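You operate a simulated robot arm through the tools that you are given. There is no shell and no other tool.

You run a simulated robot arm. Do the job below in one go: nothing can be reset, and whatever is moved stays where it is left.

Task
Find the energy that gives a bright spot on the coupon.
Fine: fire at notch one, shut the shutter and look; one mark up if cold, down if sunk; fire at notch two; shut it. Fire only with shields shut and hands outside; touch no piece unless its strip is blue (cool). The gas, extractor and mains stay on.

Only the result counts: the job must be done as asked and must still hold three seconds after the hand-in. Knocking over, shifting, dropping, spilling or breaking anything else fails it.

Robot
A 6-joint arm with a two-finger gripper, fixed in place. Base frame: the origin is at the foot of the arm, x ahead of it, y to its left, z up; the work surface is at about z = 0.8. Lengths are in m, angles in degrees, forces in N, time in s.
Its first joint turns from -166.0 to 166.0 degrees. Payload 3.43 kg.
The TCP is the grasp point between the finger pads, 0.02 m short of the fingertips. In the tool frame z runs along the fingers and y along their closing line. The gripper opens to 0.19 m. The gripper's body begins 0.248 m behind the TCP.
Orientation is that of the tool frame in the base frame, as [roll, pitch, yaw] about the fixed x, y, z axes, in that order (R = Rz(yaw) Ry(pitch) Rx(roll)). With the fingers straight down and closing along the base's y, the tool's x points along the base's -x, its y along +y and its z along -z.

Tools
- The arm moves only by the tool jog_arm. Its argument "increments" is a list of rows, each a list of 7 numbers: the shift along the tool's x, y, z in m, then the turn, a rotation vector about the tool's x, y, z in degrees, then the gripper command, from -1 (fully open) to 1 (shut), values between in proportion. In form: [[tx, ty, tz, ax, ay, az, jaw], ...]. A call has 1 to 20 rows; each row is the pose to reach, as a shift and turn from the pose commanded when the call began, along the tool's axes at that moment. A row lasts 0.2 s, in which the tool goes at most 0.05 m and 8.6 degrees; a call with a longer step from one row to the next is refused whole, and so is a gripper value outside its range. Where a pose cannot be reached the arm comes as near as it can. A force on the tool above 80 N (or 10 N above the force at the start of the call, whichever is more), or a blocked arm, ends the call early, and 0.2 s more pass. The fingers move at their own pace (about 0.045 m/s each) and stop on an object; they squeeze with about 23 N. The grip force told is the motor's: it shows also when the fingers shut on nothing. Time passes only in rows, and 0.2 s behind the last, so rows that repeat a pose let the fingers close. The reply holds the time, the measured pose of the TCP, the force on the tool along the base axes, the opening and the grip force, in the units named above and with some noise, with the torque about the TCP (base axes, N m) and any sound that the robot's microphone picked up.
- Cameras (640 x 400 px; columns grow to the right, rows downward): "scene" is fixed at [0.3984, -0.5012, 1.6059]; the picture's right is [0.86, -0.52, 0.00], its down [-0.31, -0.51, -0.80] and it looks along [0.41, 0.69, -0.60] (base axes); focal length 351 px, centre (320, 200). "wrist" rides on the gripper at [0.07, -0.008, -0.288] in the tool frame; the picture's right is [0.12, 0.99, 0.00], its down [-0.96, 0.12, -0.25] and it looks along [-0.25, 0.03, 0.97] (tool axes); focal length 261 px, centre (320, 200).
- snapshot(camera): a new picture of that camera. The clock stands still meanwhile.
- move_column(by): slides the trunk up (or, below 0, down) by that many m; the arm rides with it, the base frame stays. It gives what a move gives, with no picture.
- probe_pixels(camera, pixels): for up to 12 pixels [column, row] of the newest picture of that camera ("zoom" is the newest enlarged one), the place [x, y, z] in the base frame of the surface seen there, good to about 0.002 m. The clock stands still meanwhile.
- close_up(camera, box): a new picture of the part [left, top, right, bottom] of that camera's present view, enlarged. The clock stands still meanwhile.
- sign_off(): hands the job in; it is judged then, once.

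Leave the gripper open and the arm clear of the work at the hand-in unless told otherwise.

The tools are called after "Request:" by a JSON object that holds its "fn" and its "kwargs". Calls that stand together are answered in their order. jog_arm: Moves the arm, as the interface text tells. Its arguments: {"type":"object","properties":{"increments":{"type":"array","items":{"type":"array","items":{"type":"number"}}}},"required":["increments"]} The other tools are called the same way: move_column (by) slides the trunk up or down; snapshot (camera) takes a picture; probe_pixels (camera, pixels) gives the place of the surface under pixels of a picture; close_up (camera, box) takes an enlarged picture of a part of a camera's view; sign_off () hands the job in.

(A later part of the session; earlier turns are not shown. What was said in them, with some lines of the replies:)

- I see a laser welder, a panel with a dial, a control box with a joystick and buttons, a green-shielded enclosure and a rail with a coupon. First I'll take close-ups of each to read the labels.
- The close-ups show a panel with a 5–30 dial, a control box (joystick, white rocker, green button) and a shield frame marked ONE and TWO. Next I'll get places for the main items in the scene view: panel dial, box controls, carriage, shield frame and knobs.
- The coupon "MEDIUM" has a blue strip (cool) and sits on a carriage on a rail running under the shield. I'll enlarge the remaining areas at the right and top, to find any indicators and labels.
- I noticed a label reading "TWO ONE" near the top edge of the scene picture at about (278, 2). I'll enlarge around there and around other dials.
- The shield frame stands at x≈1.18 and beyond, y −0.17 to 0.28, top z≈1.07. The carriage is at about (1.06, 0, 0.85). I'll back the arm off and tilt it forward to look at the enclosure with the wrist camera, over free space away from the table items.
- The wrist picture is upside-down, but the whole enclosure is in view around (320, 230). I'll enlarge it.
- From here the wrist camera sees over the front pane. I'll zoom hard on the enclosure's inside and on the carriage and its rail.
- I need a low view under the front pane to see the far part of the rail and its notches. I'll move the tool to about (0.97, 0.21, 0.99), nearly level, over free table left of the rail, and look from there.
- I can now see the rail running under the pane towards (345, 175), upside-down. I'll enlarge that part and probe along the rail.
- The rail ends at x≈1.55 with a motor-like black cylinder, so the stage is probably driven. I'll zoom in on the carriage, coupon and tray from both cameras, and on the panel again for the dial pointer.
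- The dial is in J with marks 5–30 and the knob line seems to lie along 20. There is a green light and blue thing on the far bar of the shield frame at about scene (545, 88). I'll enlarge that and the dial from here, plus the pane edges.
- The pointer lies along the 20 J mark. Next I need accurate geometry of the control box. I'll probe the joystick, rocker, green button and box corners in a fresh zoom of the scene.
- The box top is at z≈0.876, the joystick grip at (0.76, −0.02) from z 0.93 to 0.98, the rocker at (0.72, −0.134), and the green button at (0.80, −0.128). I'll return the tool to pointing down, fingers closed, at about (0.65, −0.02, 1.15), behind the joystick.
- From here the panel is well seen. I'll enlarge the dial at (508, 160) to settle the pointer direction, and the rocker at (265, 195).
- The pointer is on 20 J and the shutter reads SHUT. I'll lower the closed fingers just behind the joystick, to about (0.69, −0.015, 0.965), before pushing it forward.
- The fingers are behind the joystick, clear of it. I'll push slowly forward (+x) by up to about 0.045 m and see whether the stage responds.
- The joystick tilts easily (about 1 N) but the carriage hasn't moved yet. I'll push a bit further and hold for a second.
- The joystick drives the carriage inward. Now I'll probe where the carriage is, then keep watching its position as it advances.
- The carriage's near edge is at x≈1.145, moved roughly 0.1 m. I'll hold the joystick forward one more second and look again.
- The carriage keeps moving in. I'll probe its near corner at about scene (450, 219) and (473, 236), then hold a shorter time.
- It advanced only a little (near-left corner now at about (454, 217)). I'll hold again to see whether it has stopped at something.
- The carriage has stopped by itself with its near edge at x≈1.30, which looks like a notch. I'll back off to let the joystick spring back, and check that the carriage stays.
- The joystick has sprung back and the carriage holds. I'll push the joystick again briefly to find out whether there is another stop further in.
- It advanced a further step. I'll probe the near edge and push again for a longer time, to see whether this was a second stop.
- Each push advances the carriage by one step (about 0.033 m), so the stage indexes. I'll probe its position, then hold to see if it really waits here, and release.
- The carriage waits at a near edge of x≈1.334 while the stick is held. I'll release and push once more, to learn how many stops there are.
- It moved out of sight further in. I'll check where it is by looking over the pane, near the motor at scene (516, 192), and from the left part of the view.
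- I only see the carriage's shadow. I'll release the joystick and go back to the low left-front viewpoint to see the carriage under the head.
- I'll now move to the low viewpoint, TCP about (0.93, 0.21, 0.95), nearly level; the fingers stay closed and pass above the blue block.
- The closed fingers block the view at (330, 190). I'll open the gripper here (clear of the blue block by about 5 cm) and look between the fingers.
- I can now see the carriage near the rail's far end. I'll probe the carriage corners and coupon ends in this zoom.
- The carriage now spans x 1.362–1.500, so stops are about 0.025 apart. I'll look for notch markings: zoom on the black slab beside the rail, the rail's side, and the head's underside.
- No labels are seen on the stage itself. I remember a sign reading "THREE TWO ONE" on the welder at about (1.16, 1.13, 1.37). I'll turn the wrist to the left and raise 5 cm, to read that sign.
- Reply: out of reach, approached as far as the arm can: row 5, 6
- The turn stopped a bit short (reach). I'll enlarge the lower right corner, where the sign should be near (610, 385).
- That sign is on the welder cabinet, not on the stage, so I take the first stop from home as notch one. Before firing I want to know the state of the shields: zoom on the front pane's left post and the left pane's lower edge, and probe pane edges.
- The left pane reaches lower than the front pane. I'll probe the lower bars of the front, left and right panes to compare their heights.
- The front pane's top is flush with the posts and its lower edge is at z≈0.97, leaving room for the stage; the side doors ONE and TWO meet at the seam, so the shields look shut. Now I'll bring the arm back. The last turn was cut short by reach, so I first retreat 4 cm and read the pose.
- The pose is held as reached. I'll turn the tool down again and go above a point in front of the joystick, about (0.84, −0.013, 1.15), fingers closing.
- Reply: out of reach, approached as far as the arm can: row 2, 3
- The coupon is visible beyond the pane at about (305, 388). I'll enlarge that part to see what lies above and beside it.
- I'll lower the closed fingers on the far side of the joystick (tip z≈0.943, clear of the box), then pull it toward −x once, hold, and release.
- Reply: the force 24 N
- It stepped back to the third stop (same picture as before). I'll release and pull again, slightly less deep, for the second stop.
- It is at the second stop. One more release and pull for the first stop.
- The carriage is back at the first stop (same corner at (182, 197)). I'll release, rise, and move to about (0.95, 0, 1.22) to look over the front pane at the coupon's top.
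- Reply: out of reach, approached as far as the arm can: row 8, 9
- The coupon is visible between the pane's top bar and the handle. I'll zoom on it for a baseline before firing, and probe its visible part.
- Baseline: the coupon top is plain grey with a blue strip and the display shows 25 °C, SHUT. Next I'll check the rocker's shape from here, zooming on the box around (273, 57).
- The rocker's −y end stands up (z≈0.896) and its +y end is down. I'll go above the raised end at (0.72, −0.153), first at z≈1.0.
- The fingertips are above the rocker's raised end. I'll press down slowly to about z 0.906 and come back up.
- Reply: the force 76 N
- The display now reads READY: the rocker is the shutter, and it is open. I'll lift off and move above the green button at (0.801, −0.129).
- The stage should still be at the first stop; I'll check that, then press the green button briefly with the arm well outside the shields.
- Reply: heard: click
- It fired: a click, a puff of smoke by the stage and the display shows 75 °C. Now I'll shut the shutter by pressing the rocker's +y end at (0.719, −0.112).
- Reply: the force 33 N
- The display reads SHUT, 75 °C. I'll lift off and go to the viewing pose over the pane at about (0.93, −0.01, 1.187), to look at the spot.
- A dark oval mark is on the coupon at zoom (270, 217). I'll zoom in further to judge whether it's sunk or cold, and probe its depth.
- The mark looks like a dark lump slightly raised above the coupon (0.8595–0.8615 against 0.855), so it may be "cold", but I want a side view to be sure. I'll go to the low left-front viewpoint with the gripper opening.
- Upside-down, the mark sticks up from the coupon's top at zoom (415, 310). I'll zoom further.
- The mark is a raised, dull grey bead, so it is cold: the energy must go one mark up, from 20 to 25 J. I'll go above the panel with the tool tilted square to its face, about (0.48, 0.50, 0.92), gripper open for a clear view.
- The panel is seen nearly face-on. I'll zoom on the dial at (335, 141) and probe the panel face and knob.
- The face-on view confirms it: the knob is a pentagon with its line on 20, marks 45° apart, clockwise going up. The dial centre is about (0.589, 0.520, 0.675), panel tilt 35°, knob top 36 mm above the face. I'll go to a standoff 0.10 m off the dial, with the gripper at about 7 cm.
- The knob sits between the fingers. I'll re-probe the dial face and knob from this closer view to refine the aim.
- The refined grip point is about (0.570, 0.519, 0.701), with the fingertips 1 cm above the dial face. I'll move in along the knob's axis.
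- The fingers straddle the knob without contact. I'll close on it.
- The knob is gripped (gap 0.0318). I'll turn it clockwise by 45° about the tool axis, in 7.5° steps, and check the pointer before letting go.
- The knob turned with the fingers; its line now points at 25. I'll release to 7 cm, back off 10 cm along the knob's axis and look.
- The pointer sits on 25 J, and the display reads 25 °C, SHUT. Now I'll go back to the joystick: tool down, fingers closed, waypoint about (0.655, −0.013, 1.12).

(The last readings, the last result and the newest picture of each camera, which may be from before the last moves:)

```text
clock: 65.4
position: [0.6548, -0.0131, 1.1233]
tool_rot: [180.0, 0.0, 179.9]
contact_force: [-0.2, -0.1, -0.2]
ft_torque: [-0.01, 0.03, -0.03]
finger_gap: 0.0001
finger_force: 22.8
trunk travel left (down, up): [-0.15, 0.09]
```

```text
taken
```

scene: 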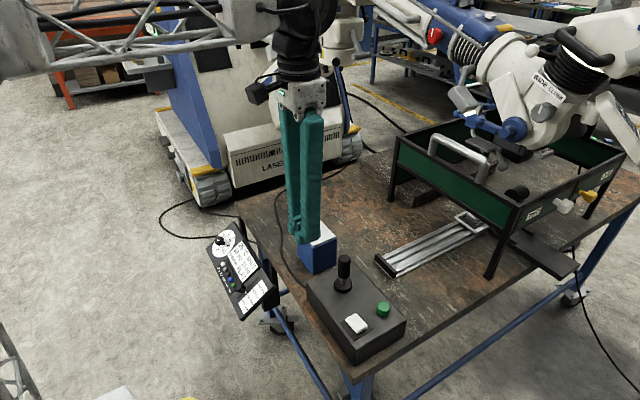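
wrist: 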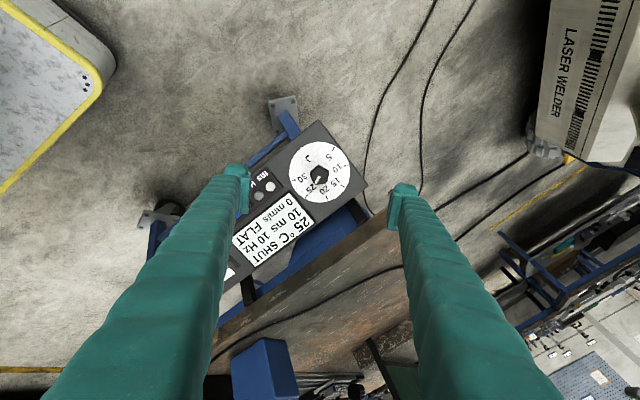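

The arm is behind the joystick. I'll lower to (0.692, −0.013, 0.963) and then push once forward for notch two, hold, and release.

Request:
{"fn": "jog_arm", "kwargs": {"increments": [[-0.01, 0, 0.04, 0, 0, 0, 1], [-0.02, 0, 0.08, 0, 0, 0, 1], [-0.03, 0, 0.12, 0, 0, 0, 1], [-0.037, 0, 0.15, 0, 0, 0, 1], [-0.037, 0, 0.16, 0, 0, 0, 1], [-0.037, 0, 0.16, 0, 0, 0, 1]]}}

Request:
{"fn": "jog_arm", "kwargs": {"increments": [[-0.03, 0, 0, 0, 0, 0, 1], [-0.05, 0, 0, 0, 0, 0, 1], [-0.06, 0, 0, 0, 0, 0, 1], [-0.06, 0, 0, 0, 0, 0, 1], [-0.06, 0, 0, 0, 0, 0, 1], [-0.04, 0, 0, 0, 0, 0, 1], [-0.01, 0, 0, 0, 0, 0, 1], [0, 0, 0, 0, 0, 0, 1]]}}

Request:
{"fn": "close_up", "kwargs": {"camera": "scene", "box": [430, 180, 530, 255]}}

Request:
{"fn": "close_up", "kwargs": {"camera": "scene", "box": [205, 222, 285, 322]}}

```text
clock: 66.8
position: [0.6916, -0.0128, 0.961]
tool_rot: [179.9, -0.1, -180.0]
contact_force: [0.0, 0.4, 0.0]
ft_torque: [0.02, 0.0, -0.02]
finger_gap: 0.0
finger_force: 23.0
trunk travel left (down, up): [-0.15, 0.09]
```

```text
clock: 68.6
position: [0.6917, -0.013, 0.9603]
tool_rot: [-180.0, 0.0, 180.0]
contact_force: [0.4, -0.3, 0.4]
ft_torque: [0.04, 0.07, 0.04]
finger_gap: 0.0
finger_force: 22.4
trunk travel left (down, up): [-0.15, 0.09]
```

```text
5.33 times, centred on (480, 218) of scene
```

zoom: 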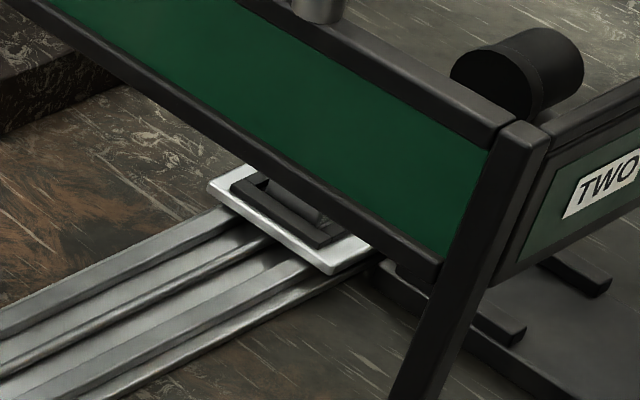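

```text
4.00 times, centred on (245, 272) of scene
```

zoom: 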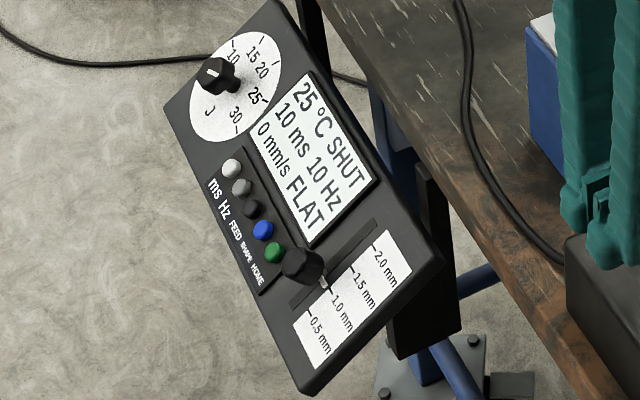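

The carriage is at the second stop (same picture as the earlier second stop), 25 °C, SHUT, dial at 25. Now I'll open the shutter by pressing the rocker's −y end at (0.7185, −0.152).

Request:
{"fn": "jog_arm", "kwargs": {"increments": [[0, 0, -0.045, 0, 0, 0, 1], [0, 0, -0.06, 0, 0, 0, 1], [-0.01, -0.045, -0.06, 0, 0, 0, 1], [-0.02, -0.09, -0.06, 0, 0, 0, 1], [-0.0265, -0.139, -0.06, 0, 0, 0, 1], [-0.0265, -0.139, -0.02, 0, 0, 0, 1], [-0.0265, -0.139, 0.015, 0, 0, 0, 1], [-0.0265, -0.139, 0.035, 0, 0, 0, 1], [-0.0265, -0.139, 0.043, 0, 0, 0, 1], [-0.0265, -0.139, 0.048, 0, 0, 0, 1], [-0.0265, -0.139, 0.052, 0, 0, 0, 1]]}}

Request:
{"fn": "close_up", "kwargs": {"camera": "scene", "box": [205, 222, 285, 322]}}

```text
clock: 71.0
position: [0.7168, -0.1517, 0.9089]
tool_rot: [-180.0, 0.1, 179.9]
contact_force: [0.0, -0.9, 17.1]
ft_torque: [0.23, 0.06, -0.09]
finger_gap: 0.0
finger_force: 23.6
trunk travel left (down, up): [-0.15, 0.09]
```

```text
4.00 times, centred on (245, 272) of scene
```

zoom: 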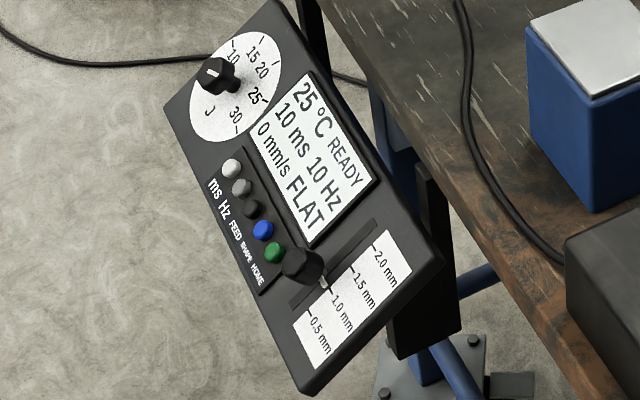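

READY is shown at 25 °C. I'll lift off and move above the green button at (0.802, −0.129), as before.

Request:
{"fn": "jog_arm", "kwargs": {"increments": [[0, 0, -0.02, 0, 0, 0, 1], [0, 0, -0.05, 0, 0, 0, 1], [-0.04, 0.011, -0.05, 0, 0, 0, 1], [-0.085, 0.023, -0.05, 0, 0, 0, 1], [-0.085, 0.023, -0.036, 0, 0, 0, 1], [-0.085, 0.023, -0.036, 0, 0, 0, 1]]}}

Request:
{"fn": "close_up", "kwargs": {"camera": "scene", "box": [320, 270, 420, 350]}}

Request:
{"fn": "close_up", "kwargs": {"camera": "scene", "box": [430, 180, 530, 255]}}

```text
clock: 72.4
position: [0.8036, -0.129, 0.9452]
tool_rot: [179.9, 0.0, 179.9]
contact_force: [-0.6, 0.8, 0.4]
ft_torque: [0.01, -0.03, 0.01]
finger_gap: 0.0
finger_force: 23.0
trunk travel left (down, up): [-0.15, 0.09]
```

```text
5.00 times, centred on (370, 310) of scene
```

zoom: 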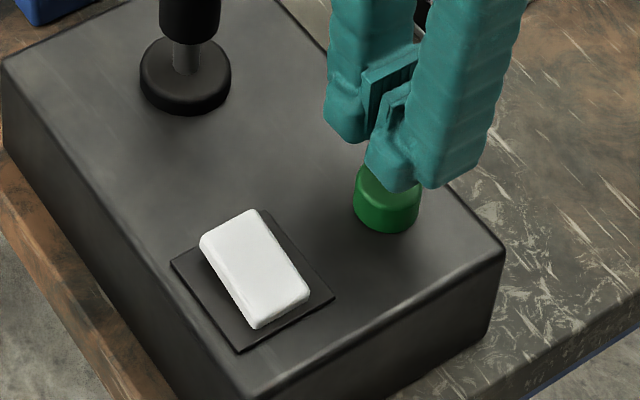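

```text
5.33 times, centred on (480, 218) of scene
```

zoom: 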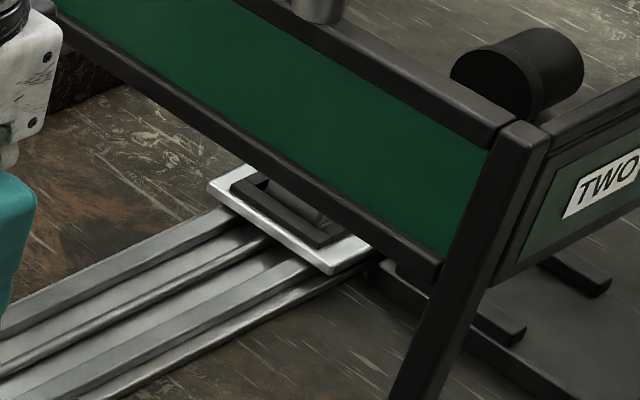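

The stage is at the second stop, the shields are shut, the arm is outside. I'll press the green button once, the same short press as before.

Request:
{"fn": "jog_arm", "kwargs": {"increments": [[0, 0, 0.02, 0, 0, 0, 1], [0, 0, 0.029, 0, 0, 0, 1], [0, 0, 0.034, 0, 0, 0, 1], [0, 0, 0.037, 0, 0, 0, 1], [0, 0, 0.02, 0, 0, 0, 1], [0, 0, 0, 0, 0, 0, 1]]}}

Request:
{"fn": "close_up", "kwargs": {"camera": "scene", "box": [205, 222, 285, 322]}}

```text
clock: 73.8
position: [0.8026, -0.1299, 0.9439]
tool_rot: [-180.0, 0.1, 179.9]
contact_force: [0.2, 0.3, 0.1]
ft_torque: [-0.02, 0.04, -0.01]
finger_gap: 0.0001
finger_force: 34.8
trunk travel left (down, up): [-0.15, 0.09]
heard: click
```

```text
4.00 times, centred on (245, 272) of scene
```

zoom: 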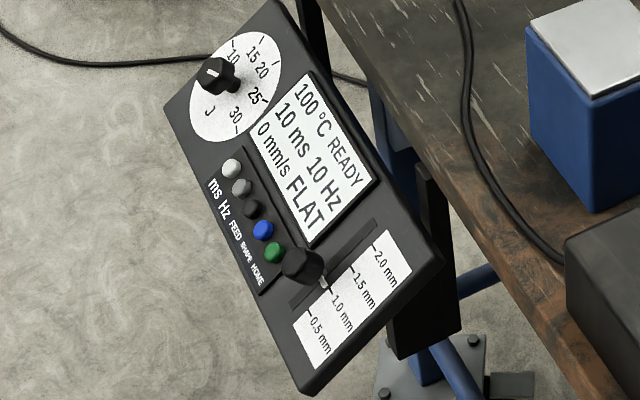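

It fired: a click, and the display shows 100 °C, READY. Now I'll shut the shutter by pressing the rocker's +y end at (0.718, −0.112).

Request:
{"fn": "jog_arm", "kwargs": {"increments": [[0, 0, -0.03, 0, 0, 0, 1], [0.04, 0.009, -0.03, 0, 0, 0, 1], [0.085, 0.0175, -0.03, 0, 0, 0, 1], [0.085, 0.0175, 0, 0, 0, 0, 1], [0.085, 0.0175, 0.018, 0, 0, 0, 1], [0.085, 0.0175, 0.026, 0, 0, 0, 1], [0.085, 0.0175, 0.031, 0, 0, 0, 1], [0.085, 0.0175, 0.035, 0, 0, 0, 1]]}}

Request:
{"fn": "close_up", "kwargs": {"camera": "scene", "box": [205, 222, 285, 322]}}

```text
clock: 75.6
position: [0.7187, -0.1095, 0.9091]
tool_rot: [180.0, 0.1, 179.9]
contact_force: [-1.6, 3.8, 9.7]
ft_torque: [-0.04, 0.01, -0.03]
finger_gap: 0.0
finger_force: 34.2
trunk travel left (down, up): [-0.15, 0.09]
```

```text
4.00 times, centred on (245, 272) of scene
```

zoom: 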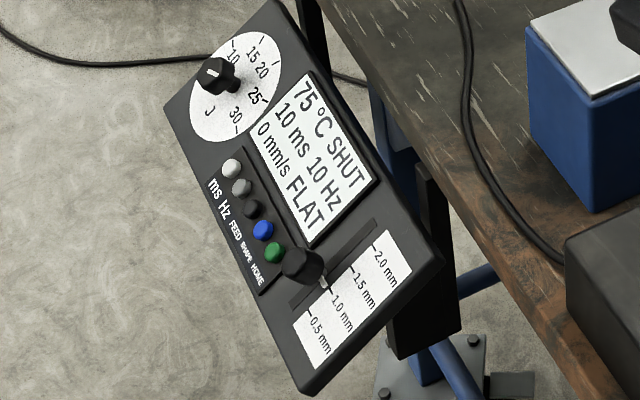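

SHUT is shown. I'll lift off and go to the view over the pane at about (0.93, −0.01, 1.187), to check that the second spot is bright.

Request:
{"fn": "jog_arm", "kwargs": {"increments": [[0, 0, -0.045, 0, 0, 0, 1], [0, 0, -0.09, 0, 0, 0, 1], [-0.025, 0.012, -0.125, 0, 0, 0, 1], [-0.05, 0.024, -0.15, 0, 0, 0, 1], [-0.08, 0.04, -0.175, 0, 0, 0, 1], [-0.11, 0.055, -0.2, 0, 0, 0, 1], [-0.14, 0.07, -0.225, 0, 0, 0, 1], [-0.17, 0.085, -0.25, 0, 0, 0, 1], [-0.2, 0.095, -0.27, 0, 0, 0, 1], [-0.213, 0.1, -0.279, 0, 0, 0, 1], [-0.213, 0.1, -0.279, 0, 0, 0, 1]]}}

Request:
{"fn": "snapshot", "kwargs": {"camera": "wrist"}}

Request:
{"fn": "close_up", "kwargs": {"camera": "wrist", "box": [285, 315, 345, 345]}}

Request:
{"fn": "close_up", "kwargs": {"camera": "wrist", "box": [302, 322, 322, 336]}}

```text
clock: 78.0
position: [0.9313, -0.011, 1.1884]
tool_rot: [-180.0, 0.1, 179.9]
contact_force: [1.1, 0.8, -0.1]
ft_torque: [0.01, 0.04, -0.01]
finger_gap: 0.0
finger_force: 34.3
trunk travel left (down, up): [-0.15, 0.09]
```

```text
taken
```

wrist: 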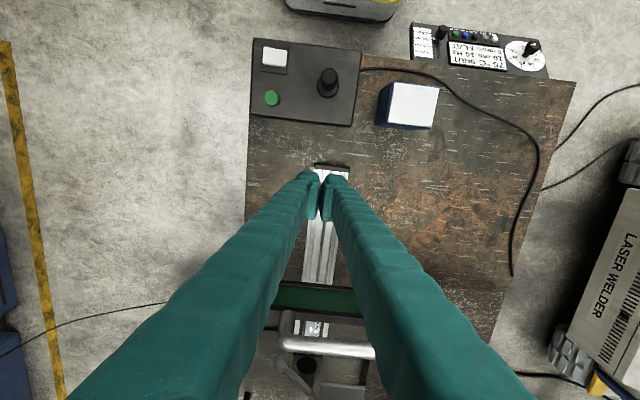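

```text
10.67 times, centred on (315, 330) of wrist
```

zoom: 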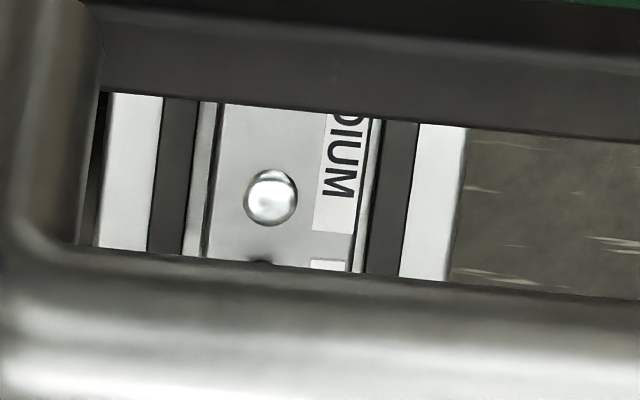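

```text
16.00 times, centred on (312, 329) of wrist
```

zoom: 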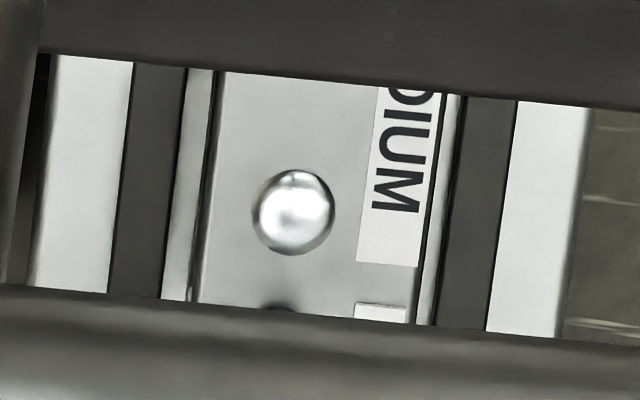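

The second spot is a bright, shiny bead, so 25 J is the right energy. The strip is no longer blue (hot), so I'll touch nothing there. I'll move the arm clear to about (0.70, 0.30, 1.2), open the gripper, and do a final check.

Request:
{"fn": "jog_arm", "kwargs": {"increments": [[0.0256, 0.0346, -0.0013, 0, 0, 0, 1], [0.0511, 0.0691, -0.0027, 0, 0, 0, 1], [0.0767, 0.1037, -0.004, 0, 0, 0, 0], [0.1022, 0.1382, -0.0053, 0, 0, 0, -1], [0.1278, 0.1728, -0.0067, 0, 0, 0, -1], [0.1533, 0.2073, -0.008, 0, 0, 0, -1], [0.1789, 0.2419, -0.0093, 0, 0, 0, -1], [0.2044, 0.2764, -0.0107, 0, 0, 0, -1], [0.23, 0.311, -0.012, 0, 0, 0, -1], [0.23, 0.311, -0.012, 0, 0, 0, -1], [0.23, 0.311, -0.012, 0, 0, 0, -1], [0.23, 0.311, -0.012, 0, 0, 0, -1], [0.23, 0.311, -0.012, 0, 0, 0, -1], [0.23, 0.311, -0.012, 0, 0, 0, -1]]}}

Request:
{"fn": "snapshot", "kwargs": {"camera": "scene"}}

Request:
{"fn": "close_up", "kwargs": {"camera": "scene", "box": [205, 222, 285, 322]}}

Request:
{"fn": "close_up", "kwargs": {"camera": "scene", "box": [370, 100, 640, 290]}}

```text
clock: 81.0
position: [0.7047, 0.2974, 1.2016]
tool_rot: [-180.0, 0.0, 179.9]
contact_force: [-0.7, 0.6, 1.1]
ft_torque: [0.03, 0.0, -0.01]
finger_gap: 0.1898
finger_force: 0.2
trunk travel left (down, up): [-0.15, 0.09]
```

```text
taken
```

scene: 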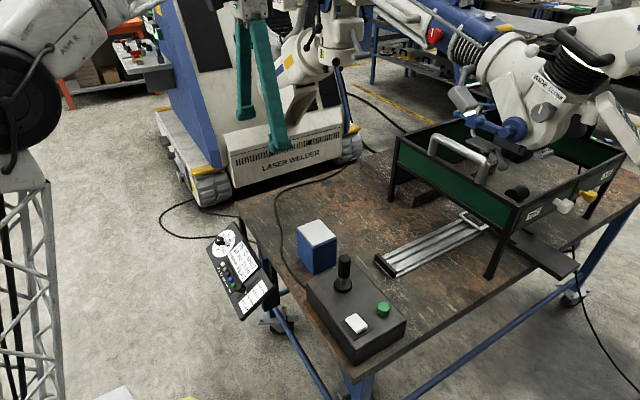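

```text
4.00 times, centred on (245, 272) of scene
```

zoom: 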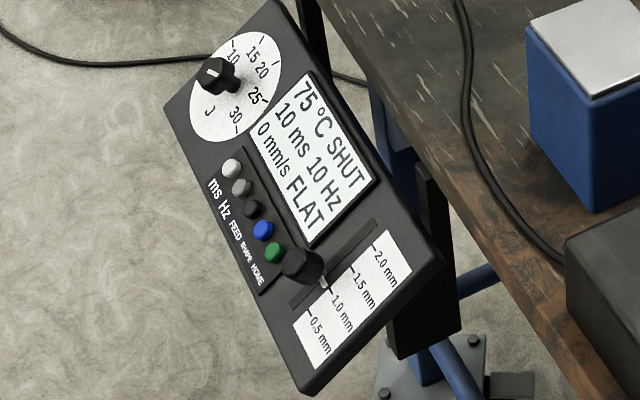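

```text
2.11 times, centred on (505, 195) of scene
```

zoom: 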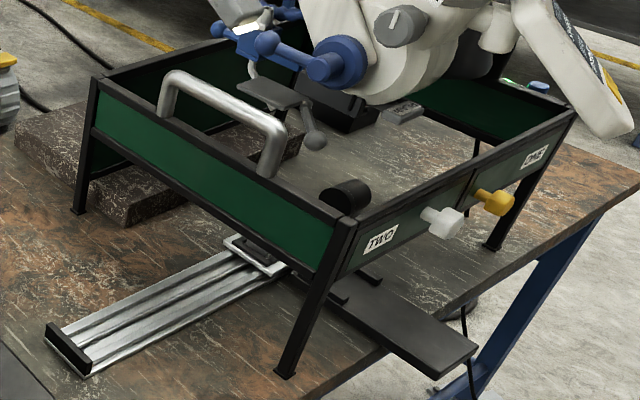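

The shutter reads SHUT, the dial is on 25 J, the spot at notch two is bright, and nothing else has shifted. The arm is clear with its gripper open, so I'm handing in.

Request:
{"fn": "sign_off", "kwargs": {}}

```text
The job is handed in.
```

The energy that gives a bright spot is **25 J**. I've handed the job in, and no verdict has come back yet.

- **Notch one at 20 J (the starting setting):** this left a dull, raised bead, which I judged cold, so I turned the dial up one mark.
- **Notch two at 25 J:** this left a shiny, bright bead.
- **Which notch is which:** the stage has at least four stops and none is labelled. I took the first stop in from the loading end as notch one and the next as notch two. Before the first shot I ran the carriage in to the fourth stop and back without firing.
- **Shields and arm:** I fired with the arm outside. I judged the shields shut by eye; the display also showed READY before each shot.
- **State at hand-in:** the shutter was shut and the dial on 25 J, with the coupon still under the head at notch two. The display read 75 °C and the strip was no longer blue, so I didn't touch the coupon. I left the gas, extractor and mains alone. The gripper was open and the arm clear.
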